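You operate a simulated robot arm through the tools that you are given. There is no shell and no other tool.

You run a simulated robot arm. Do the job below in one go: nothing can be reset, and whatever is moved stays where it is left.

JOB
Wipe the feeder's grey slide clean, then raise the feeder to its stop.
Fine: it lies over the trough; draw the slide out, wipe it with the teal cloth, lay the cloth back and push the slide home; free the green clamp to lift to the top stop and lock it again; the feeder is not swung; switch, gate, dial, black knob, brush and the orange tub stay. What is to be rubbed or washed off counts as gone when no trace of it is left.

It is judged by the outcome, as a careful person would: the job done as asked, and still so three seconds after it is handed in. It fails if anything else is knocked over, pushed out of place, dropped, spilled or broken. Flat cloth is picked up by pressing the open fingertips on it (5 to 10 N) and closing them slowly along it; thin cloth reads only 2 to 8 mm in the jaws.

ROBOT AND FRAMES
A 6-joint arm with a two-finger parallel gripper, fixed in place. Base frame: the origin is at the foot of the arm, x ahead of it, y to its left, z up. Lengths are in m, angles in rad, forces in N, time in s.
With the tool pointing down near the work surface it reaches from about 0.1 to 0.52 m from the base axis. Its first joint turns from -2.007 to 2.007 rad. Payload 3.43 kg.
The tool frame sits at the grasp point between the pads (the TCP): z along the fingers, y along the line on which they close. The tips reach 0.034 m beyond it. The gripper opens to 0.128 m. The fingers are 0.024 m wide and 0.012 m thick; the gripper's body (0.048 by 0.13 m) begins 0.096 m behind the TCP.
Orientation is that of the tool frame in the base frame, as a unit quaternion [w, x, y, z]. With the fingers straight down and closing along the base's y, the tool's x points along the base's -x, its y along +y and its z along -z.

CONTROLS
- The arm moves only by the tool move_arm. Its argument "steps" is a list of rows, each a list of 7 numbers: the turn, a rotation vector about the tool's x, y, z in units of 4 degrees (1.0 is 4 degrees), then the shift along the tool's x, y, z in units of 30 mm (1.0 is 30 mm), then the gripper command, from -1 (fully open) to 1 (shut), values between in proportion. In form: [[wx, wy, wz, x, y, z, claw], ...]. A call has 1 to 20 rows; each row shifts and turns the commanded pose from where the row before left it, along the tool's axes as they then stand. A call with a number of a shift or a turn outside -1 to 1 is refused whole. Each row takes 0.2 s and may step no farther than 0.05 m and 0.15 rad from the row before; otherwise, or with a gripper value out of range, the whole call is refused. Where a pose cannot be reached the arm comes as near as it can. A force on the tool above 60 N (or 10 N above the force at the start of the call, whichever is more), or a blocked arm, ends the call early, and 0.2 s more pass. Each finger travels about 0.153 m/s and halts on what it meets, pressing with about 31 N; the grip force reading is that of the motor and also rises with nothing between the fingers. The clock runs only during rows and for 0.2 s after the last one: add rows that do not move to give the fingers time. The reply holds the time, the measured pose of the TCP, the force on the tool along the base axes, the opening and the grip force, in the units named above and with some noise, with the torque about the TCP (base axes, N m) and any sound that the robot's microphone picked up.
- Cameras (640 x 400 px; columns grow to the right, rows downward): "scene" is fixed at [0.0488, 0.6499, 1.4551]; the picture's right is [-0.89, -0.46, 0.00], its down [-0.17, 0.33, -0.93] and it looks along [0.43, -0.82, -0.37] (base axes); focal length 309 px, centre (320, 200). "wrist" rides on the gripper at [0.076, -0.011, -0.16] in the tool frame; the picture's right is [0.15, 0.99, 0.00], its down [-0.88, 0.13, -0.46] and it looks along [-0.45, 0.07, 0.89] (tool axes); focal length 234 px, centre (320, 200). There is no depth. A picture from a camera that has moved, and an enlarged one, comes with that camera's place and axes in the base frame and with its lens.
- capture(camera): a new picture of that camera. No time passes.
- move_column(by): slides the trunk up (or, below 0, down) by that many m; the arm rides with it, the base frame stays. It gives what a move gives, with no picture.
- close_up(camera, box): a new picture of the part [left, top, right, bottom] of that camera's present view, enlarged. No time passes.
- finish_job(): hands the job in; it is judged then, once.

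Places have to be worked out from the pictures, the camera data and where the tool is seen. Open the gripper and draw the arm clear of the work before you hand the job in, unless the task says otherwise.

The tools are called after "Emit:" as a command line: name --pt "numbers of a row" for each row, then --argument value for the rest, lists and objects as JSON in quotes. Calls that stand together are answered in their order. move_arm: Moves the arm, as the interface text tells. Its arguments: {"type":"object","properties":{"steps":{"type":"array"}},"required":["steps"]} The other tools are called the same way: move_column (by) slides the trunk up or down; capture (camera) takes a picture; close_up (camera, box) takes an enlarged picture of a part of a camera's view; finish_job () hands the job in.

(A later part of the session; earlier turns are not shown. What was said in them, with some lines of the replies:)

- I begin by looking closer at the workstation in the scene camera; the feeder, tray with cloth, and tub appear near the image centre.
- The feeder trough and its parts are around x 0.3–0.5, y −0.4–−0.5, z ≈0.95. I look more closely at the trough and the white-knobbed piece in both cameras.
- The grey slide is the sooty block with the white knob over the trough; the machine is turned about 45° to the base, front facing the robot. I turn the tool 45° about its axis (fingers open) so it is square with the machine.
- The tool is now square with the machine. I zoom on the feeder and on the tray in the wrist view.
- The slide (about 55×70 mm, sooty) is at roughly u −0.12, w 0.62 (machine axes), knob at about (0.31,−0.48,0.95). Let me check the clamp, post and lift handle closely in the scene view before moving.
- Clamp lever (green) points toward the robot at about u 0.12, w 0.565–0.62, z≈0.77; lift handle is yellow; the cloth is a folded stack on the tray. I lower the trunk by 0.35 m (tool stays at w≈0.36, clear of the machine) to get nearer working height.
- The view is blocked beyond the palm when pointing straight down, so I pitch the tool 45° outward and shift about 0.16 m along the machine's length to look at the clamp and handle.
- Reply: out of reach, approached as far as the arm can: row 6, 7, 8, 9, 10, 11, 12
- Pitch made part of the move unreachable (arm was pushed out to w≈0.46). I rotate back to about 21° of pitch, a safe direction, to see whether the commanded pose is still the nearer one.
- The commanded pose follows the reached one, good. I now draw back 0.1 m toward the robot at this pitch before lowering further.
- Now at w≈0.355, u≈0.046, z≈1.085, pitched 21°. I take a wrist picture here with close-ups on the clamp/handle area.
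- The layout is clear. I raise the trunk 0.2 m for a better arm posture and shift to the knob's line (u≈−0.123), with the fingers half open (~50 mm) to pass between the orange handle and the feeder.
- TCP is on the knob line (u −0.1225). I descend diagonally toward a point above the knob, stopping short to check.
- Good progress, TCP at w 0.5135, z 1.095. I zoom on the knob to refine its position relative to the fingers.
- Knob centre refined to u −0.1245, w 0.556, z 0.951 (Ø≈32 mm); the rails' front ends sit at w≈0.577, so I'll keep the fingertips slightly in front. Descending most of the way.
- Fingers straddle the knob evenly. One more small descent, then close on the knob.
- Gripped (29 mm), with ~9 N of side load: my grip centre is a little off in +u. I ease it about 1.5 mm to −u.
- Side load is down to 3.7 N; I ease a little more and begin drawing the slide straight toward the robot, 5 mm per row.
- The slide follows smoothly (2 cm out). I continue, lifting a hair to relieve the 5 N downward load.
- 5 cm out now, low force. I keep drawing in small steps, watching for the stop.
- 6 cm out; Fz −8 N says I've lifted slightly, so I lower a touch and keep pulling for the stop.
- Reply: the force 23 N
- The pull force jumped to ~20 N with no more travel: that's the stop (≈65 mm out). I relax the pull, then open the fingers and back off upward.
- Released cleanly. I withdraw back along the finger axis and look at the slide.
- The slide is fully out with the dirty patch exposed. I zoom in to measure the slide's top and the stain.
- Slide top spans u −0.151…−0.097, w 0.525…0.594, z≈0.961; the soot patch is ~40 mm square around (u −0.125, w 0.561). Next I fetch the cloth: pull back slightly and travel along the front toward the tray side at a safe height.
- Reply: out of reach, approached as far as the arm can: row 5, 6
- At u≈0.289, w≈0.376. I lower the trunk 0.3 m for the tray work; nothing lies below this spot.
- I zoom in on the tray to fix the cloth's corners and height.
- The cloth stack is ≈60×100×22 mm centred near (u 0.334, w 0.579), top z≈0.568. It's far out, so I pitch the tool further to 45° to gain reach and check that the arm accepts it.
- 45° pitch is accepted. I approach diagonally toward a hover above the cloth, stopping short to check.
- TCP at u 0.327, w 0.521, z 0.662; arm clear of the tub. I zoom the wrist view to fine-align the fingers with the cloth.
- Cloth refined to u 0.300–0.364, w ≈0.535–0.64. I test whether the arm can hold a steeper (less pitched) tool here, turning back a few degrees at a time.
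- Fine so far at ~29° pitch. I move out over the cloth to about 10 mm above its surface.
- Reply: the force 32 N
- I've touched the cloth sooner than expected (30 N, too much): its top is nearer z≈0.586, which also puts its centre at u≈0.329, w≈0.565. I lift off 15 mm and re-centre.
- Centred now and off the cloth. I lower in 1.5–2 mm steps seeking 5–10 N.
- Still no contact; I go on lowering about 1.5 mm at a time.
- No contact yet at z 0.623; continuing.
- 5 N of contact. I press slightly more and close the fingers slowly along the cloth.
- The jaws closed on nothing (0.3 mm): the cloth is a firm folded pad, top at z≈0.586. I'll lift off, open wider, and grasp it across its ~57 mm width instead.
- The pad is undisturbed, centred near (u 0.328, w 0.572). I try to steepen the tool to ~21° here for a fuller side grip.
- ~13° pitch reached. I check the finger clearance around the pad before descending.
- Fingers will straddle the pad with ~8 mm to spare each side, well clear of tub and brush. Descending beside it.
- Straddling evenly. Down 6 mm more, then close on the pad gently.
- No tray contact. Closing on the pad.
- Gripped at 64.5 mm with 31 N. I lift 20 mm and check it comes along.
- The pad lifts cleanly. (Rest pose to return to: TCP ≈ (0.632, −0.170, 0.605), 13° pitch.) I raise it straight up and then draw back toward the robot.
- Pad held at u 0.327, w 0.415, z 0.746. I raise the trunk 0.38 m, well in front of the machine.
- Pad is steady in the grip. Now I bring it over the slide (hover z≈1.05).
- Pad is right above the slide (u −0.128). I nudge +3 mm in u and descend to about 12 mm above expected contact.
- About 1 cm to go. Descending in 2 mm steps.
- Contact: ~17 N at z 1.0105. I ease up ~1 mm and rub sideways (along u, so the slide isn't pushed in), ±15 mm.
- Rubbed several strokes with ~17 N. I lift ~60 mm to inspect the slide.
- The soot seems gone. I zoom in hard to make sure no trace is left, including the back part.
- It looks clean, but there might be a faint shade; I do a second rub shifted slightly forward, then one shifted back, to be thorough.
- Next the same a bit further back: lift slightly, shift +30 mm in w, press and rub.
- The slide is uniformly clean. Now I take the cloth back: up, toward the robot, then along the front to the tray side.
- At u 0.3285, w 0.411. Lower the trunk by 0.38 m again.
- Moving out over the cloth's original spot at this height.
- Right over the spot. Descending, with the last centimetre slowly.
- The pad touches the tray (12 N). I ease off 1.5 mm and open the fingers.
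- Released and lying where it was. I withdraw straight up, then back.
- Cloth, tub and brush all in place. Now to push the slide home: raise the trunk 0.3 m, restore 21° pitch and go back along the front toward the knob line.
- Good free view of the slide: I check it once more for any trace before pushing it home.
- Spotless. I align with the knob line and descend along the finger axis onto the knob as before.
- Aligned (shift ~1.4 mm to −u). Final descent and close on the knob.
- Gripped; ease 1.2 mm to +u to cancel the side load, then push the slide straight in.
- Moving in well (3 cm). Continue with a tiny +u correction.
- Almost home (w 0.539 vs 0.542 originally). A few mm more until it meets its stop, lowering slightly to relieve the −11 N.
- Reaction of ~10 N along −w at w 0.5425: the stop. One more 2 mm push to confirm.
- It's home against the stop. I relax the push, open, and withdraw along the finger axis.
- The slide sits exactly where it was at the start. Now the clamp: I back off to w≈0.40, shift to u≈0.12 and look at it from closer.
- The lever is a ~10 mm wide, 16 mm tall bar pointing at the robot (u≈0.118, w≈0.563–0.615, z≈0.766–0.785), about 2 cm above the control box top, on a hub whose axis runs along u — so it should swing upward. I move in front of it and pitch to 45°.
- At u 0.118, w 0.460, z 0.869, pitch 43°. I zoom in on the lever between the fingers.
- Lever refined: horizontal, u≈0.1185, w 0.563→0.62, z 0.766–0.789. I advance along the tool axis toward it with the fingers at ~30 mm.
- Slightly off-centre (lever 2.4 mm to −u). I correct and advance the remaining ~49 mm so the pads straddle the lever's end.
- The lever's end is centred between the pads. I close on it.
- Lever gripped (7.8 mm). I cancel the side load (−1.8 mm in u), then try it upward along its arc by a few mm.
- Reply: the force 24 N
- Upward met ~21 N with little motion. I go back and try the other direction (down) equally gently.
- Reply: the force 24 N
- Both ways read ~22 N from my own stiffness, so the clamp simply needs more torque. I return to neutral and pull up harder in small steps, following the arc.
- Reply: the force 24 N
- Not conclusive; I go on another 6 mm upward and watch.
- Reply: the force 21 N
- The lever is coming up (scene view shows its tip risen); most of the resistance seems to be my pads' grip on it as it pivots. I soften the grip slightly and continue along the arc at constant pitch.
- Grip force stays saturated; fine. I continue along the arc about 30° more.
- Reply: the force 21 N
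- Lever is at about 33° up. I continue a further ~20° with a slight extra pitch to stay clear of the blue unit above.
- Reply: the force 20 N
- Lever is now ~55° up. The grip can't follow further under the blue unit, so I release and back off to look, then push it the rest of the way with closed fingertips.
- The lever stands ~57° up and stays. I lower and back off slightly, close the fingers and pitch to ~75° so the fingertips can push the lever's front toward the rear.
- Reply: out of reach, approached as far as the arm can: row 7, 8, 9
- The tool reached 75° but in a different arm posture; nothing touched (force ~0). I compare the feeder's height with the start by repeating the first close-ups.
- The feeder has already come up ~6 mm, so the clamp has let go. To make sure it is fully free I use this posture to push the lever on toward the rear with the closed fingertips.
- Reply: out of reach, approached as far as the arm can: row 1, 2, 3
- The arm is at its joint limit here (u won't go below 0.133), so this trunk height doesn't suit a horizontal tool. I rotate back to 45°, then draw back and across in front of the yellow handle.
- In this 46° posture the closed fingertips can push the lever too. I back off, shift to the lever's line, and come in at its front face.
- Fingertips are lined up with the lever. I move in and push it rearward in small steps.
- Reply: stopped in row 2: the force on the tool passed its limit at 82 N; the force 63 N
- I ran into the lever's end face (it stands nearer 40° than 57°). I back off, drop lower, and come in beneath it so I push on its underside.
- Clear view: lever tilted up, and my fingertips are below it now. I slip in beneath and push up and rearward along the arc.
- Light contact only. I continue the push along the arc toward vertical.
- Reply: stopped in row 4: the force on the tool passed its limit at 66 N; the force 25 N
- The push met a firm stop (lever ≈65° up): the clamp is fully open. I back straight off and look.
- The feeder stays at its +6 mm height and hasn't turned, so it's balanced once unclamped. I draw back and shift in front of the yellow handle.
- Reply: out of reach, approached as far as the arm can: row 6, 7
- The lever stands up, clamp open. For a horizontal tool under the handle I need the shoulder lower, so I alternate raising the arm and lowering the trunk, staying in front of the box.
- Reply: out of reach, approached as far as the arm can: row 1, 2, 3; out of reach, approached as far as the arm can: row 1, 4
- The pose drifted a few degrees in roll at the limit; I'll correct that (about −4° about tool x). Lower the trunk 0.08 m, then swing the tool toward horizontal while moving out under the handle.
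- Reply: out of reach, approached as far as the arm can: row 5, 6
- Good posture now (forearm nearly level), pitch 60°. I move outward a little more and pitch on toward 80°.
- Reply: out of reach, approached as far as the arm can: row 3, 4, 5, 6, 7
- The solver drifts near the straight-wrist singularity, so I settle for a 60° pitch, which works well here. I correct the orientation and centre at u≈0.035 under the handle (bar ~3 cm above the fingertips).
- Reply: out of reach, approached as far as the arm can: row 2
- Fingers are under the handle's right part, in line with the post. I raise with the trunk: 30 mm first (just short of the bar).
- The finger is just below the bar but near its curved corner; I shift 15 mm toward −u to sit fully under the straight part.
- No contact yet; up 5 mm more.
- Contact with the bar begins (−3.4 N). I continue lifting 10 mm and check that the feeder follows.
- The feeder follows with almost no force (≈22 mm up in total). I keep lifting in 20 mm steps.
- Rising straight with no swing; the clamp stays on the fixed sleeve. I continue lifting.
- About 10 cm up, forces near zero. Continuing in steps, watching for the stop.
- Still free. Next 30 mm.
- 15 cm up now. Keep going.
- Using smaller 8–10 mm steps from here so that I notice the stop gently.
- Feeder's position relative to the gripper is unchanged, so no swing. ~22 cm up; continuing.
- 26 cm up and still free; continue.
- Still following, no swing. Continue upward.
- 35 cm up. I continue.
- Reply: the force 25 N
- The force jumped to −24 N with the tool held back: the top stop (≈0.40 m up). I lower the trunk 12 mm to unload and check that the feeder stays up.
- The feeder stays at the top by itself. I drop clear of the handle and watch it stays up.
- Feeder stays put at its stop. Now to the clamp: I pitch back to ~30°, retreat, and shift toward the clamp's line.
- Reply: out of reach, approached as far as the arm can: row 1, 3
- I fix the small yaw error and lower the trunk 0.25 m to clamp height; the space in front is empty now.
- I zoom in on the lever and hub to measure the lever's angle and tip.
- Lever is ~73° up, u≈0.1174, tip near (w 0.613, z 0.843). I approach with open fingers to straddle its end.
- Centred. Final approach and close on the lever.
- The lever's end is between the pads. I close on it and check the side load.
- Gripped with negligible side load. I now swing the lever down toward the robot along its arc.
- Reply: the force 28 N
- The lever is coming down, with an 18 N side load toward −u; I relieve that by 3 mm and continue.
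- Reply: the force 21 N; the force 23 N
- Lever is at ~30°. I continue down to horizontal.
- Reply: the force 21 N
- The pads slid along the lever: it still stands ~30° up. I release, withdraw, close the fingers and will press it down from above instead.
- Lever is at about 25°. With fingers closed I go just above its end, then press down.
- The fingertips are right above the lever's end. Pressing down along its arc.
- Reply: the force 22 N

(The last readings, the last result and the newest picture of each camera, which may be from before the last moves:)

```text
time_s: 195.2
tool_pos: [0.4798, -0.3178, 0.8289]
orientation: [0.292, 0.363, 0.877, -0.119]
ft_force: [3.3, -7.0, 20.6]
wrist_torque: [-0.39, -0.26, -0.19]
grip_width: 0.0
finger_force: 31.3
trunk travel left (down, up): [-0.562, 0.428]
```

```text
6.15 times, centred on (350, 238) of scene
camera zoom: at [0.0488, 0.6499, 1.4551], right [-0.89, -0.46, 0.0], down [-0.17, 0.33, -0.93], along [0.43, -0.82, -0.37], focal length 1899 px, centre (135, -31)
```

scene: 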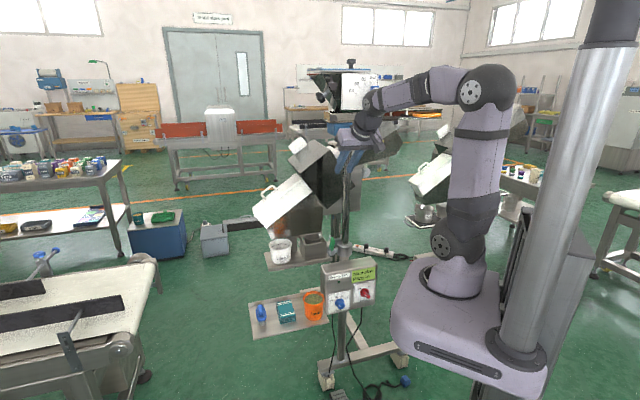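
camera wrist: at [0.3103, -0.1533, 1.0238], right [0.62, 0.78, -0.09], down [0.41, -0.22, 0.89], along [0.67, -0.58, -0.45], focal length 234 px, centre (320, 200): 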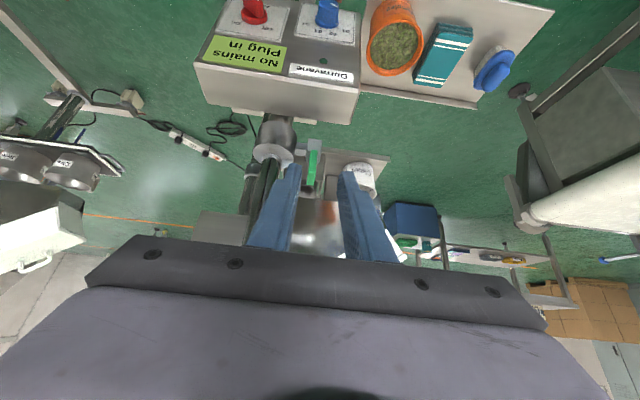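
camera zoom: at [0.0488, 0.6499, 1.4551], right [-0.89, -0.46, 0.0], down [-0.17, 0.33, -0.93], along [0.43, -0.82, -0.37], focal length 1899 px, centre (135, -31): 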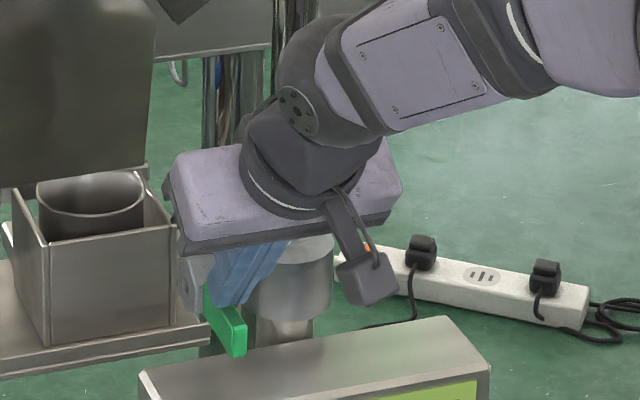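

Nearly horizontal. I press a few mm more until it is firmly on its stop.

Emit:
move_arm --pt "0 0 0 0.06 0 0.081 1" --pt "0 0 0 0.06 0 0.081 1" --pt "0 0 0 0.04 0 0.054 1" --pt "0 0 0 0 0 0 1"

Emit:
close_up --camera "wrist" --box '[240, 110, 400, 220]'

```text
time_s: 196.2
tool_pos: [0.481, -0.3168, 0.828]
orientation: [0.299, 0.362, 0.874, -0.121]
ft_force: [-9.4, 1.7, 47.7]
wrist_torque: [-0.32, -0.07, -0.36]
grip_width: 0.0
finger_force: 30.8
trunk travel left (down, up): [-0.562, 0.428]
```

```text
3.64 times, centred on (320, 165) of wrist
camera zoom: at [0.362, -0.2142, 0.907], right [0.62, 0.78, -0.08], down [0.39, -0.21, 0.9], along [0.69, -0.59, -0.43], focal length 852 px, centre (320, 327)
```

zoom: 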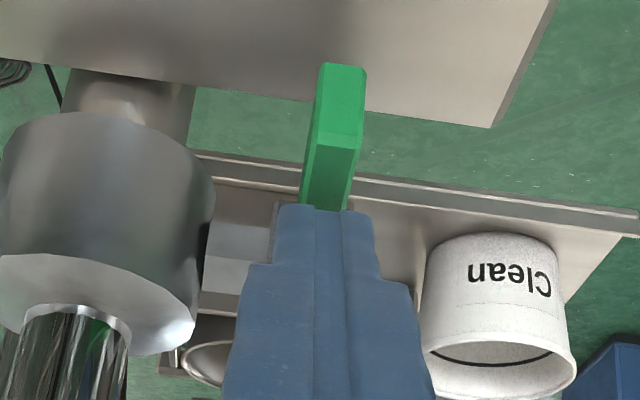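

47 N with no further movement: the lever is on its lower stop, as at the start. I lift off and back away to verify.

Emit:
move_arm --pt "0 0 0 -0.15 0 -0.25 1" --pt "0 0 0 0 0 -0.9 1" --pt "0 0 0 0 0 -0.9 1" --pt "0 0 0 0.3 0 -0.9 1" --pt "0 0 0 0.3 0 -0.9 0.5" --pt "0 0 0 0 0 0 0"

Emit:
close_up --camera "wrist" --box '[240, 110, 400, 220]'

Emit:
close_up --camera "scene" --box '[315, 225, 385, 270]'

Emit:
close_up --camera "scene" --box '[300, 80, 400, 180]'

```text
time_s: 197.6
tool_pos: [0.4255, -0.2596, 0.8993]
orientation: [0.285, 0.365, 0.879, -0.12]
ft_force: [-0.6, 0.7, -0.2]
wrist_torque: [-0.01, 0.01, 0.0]
grip_width: 0.0638
finger_force: 0.0
trunk travel left (down, up): [-0.562, 0.428]
```

```text
3.64 times, centred on (320, 165) of wrist
camera zoom: at [0.308, -0.1576, 0.9838], right [0.62, 0.78, -0.09], down [0.41, -0.22, 0.89], along [0.67, -0.58, -0.46], focal length 852 px, centre (320, 327)
```

zoom: 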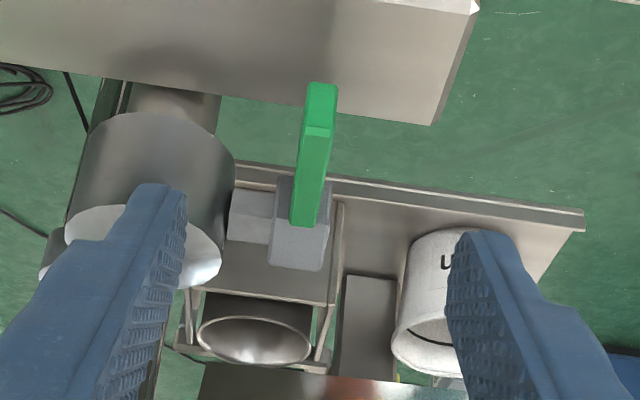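

```text
8.89 times, centred on (350, 248) of scene
camera zoom: at [0.0488, 0.6499, 1.4551], right [-0.89, -0.46, 0.0], down [-0.17, 0.33, -0.93], along [0.43, -0.82, -0.37], focal length 2744 px, centre (53, -222)
```

zoom: 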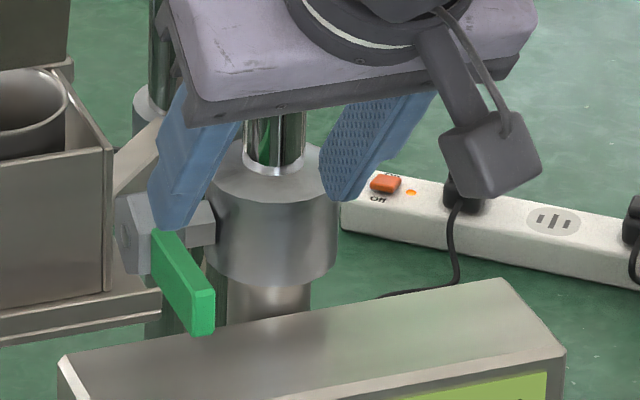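

```text
4.00 times, centred on (350, 130) of scene
camera zoom: at [0.0488, 0.6499, 1.4551], right [-0.89, -0.46, 0.0], down [-0.17, 0.33, -0.93], along [0.43, -0.82, -0.37], focal length 1235 px, centre (200, 480)
```

zoom: 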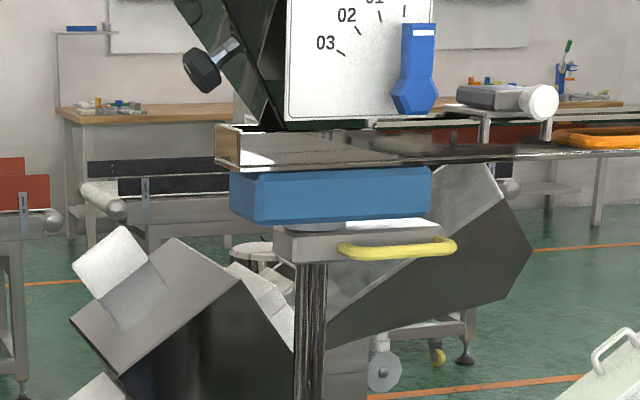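

The lever is exactly as at the start (locked) and the feeder hangs at its top stop, unswung. I open the gripper and draw the arm back clear of the work.

Emit:
move_arm --pt "0 1 0 0.5 0 -0.6 -0.5" --pt "0 1 0 0.5 0 -0.6 -0.5" --pt "0 1 0 0.6 0 -0.5 -1" --pt "0 1 0 0.6 0 -0.3 -1" --pt "0 1 0 0.5 0 -0.2 -1" --pt "0 0 0 0.3 0 -0.1 -1" --pt "0 0 0 0 0 0 -1"

Emit:
capture --camera "scene"

Emit:
capture --camera "wrist"

```text
time_s: 199.2
tool_pos: [0.3441, -0.1794, 0.9197]
orientation: [0.128, 0.379, 0.915, -0.053]
ft_force: [1.4, -0.3, -0.4]
wrist_torque: [0.02, -0.05, 0.03]
grip_width: 0.128
finger_force: 0.1
trunk travel left (down, up): [-0.562, 0.428]
```

```text
taken
```

scene: 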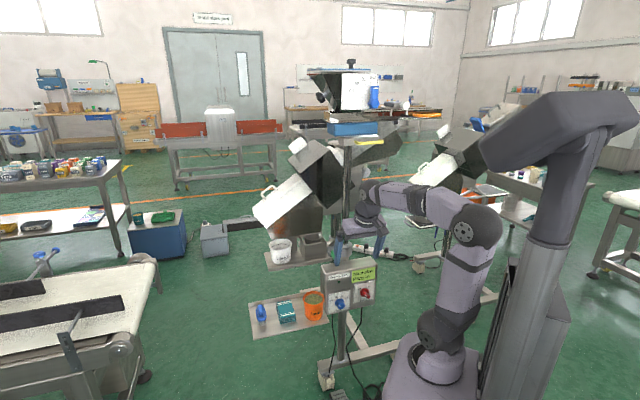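

```text
taken
camera wrist: at [0.2547, -0.1054, 1.0518], right [0.6, 0.8, -0.04], down [0.6, -0.42, 0.68], along [0.53, -0.43, -0.73], focal length 234 px, centre (320, 200)
```

wrist: 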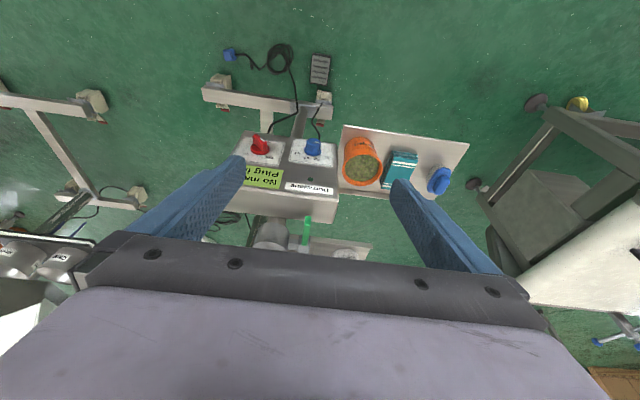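

Arm is clear. Final checks: feeder/slide, and the tray and controls.

Emit:
close_up --camera "scene" --box '[300, 50, 450, 150]'

Emit:
close_up --camera "scene" --box '[240, 250, 400, 350]'

Emit:
close_up --camera "scene" --box '[370, 80, 420, 115]'

```text
4.00 times, centred on (375, 100) of scene
camera zoom: at [0.0488, 0.6499, 1.4551], right [-0.89, -0.46, 0.0], down [-0.17, 0.33, -0.93], along [0.43, -0.82, -0.37], focal length 1235 px, centre (100, 600)
```

zoom: 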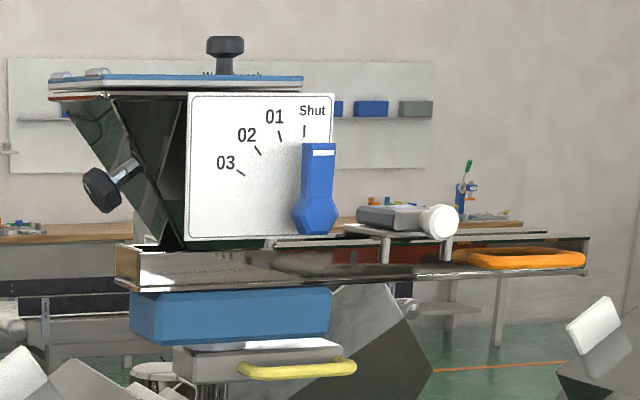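

```text
4.00 times, centred on (320, 300) of scene
camera zoom: at [0.0488, 0.6499, 1.4551], right [-0.89, -0.46, 0.0], down [-0.17, 0.33, -0.93], along [0.43, -0.82, -0.37], focal length 1235 px, centre (320, -200)
```

zoom: 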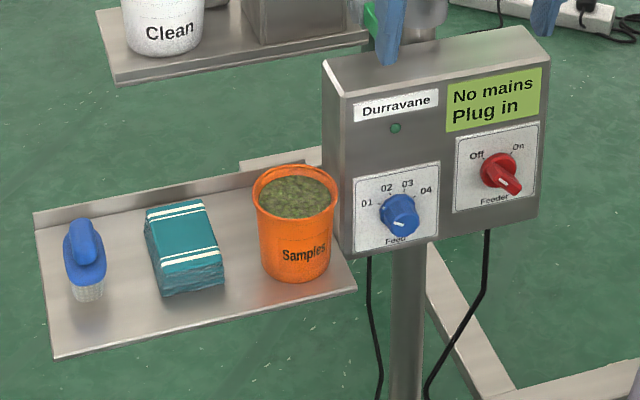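

```text
11.43 times, centred on (395, 98) of scene
camera zoom: at [0.0488, 0.6499, 1.4551], right [-0.89, -0.46, 0.0], down [-0.17, 0.33, -0.93], along [0.43, -0.82, -0.37], focal length 3527 px, centre (-537, 1371)
```

zoom: 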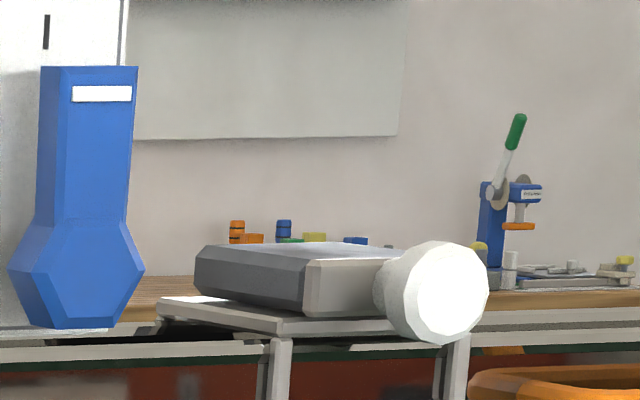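

Everything checks out:
- **Slide:** clean and pushed home.
- **Cloth:** back on the tray.
- **Feeder:** at its top stop, not swung, with the clamp lever locked.
- **Switch, gate, dial, black knob, brush and orange tub:** unchanged.

The arm is clear with the gripper open, so I hand the job in.

Emit:
finish_job

```text
The job is handed in.
```

I wiped the feeder's slide clean and raised the feeder to its top stop with the clamp locked again. The job is handed in.

- **Slide:** I drew it out to its stop and rubbed it with the teal cloth until no soot showed in close-ups. I then pushed it home to where it started.
- **Cloth:** it is back in its place on the tray.
- **Feeder:** it rose about 0.40 m until the top stop resisted, and it stayed there when I took the arm away. Pictures before and after show no swing.
- **Clamp:** the green lever took two tries to lock. The grip slipped partway, so I pressed it down from above until it stopped. It now looks the same as at the start.
- **Everything else:** the switch, gate, dial, black knob, brush and orange tub look unmoved.

While opening the clamp I ran the fingertips into the lever's end, and the force limit (82 N) stopped the arm. A little later it stopped again at 66 N, when the lever reached the end of its travel. I saw no damage or movement from either.
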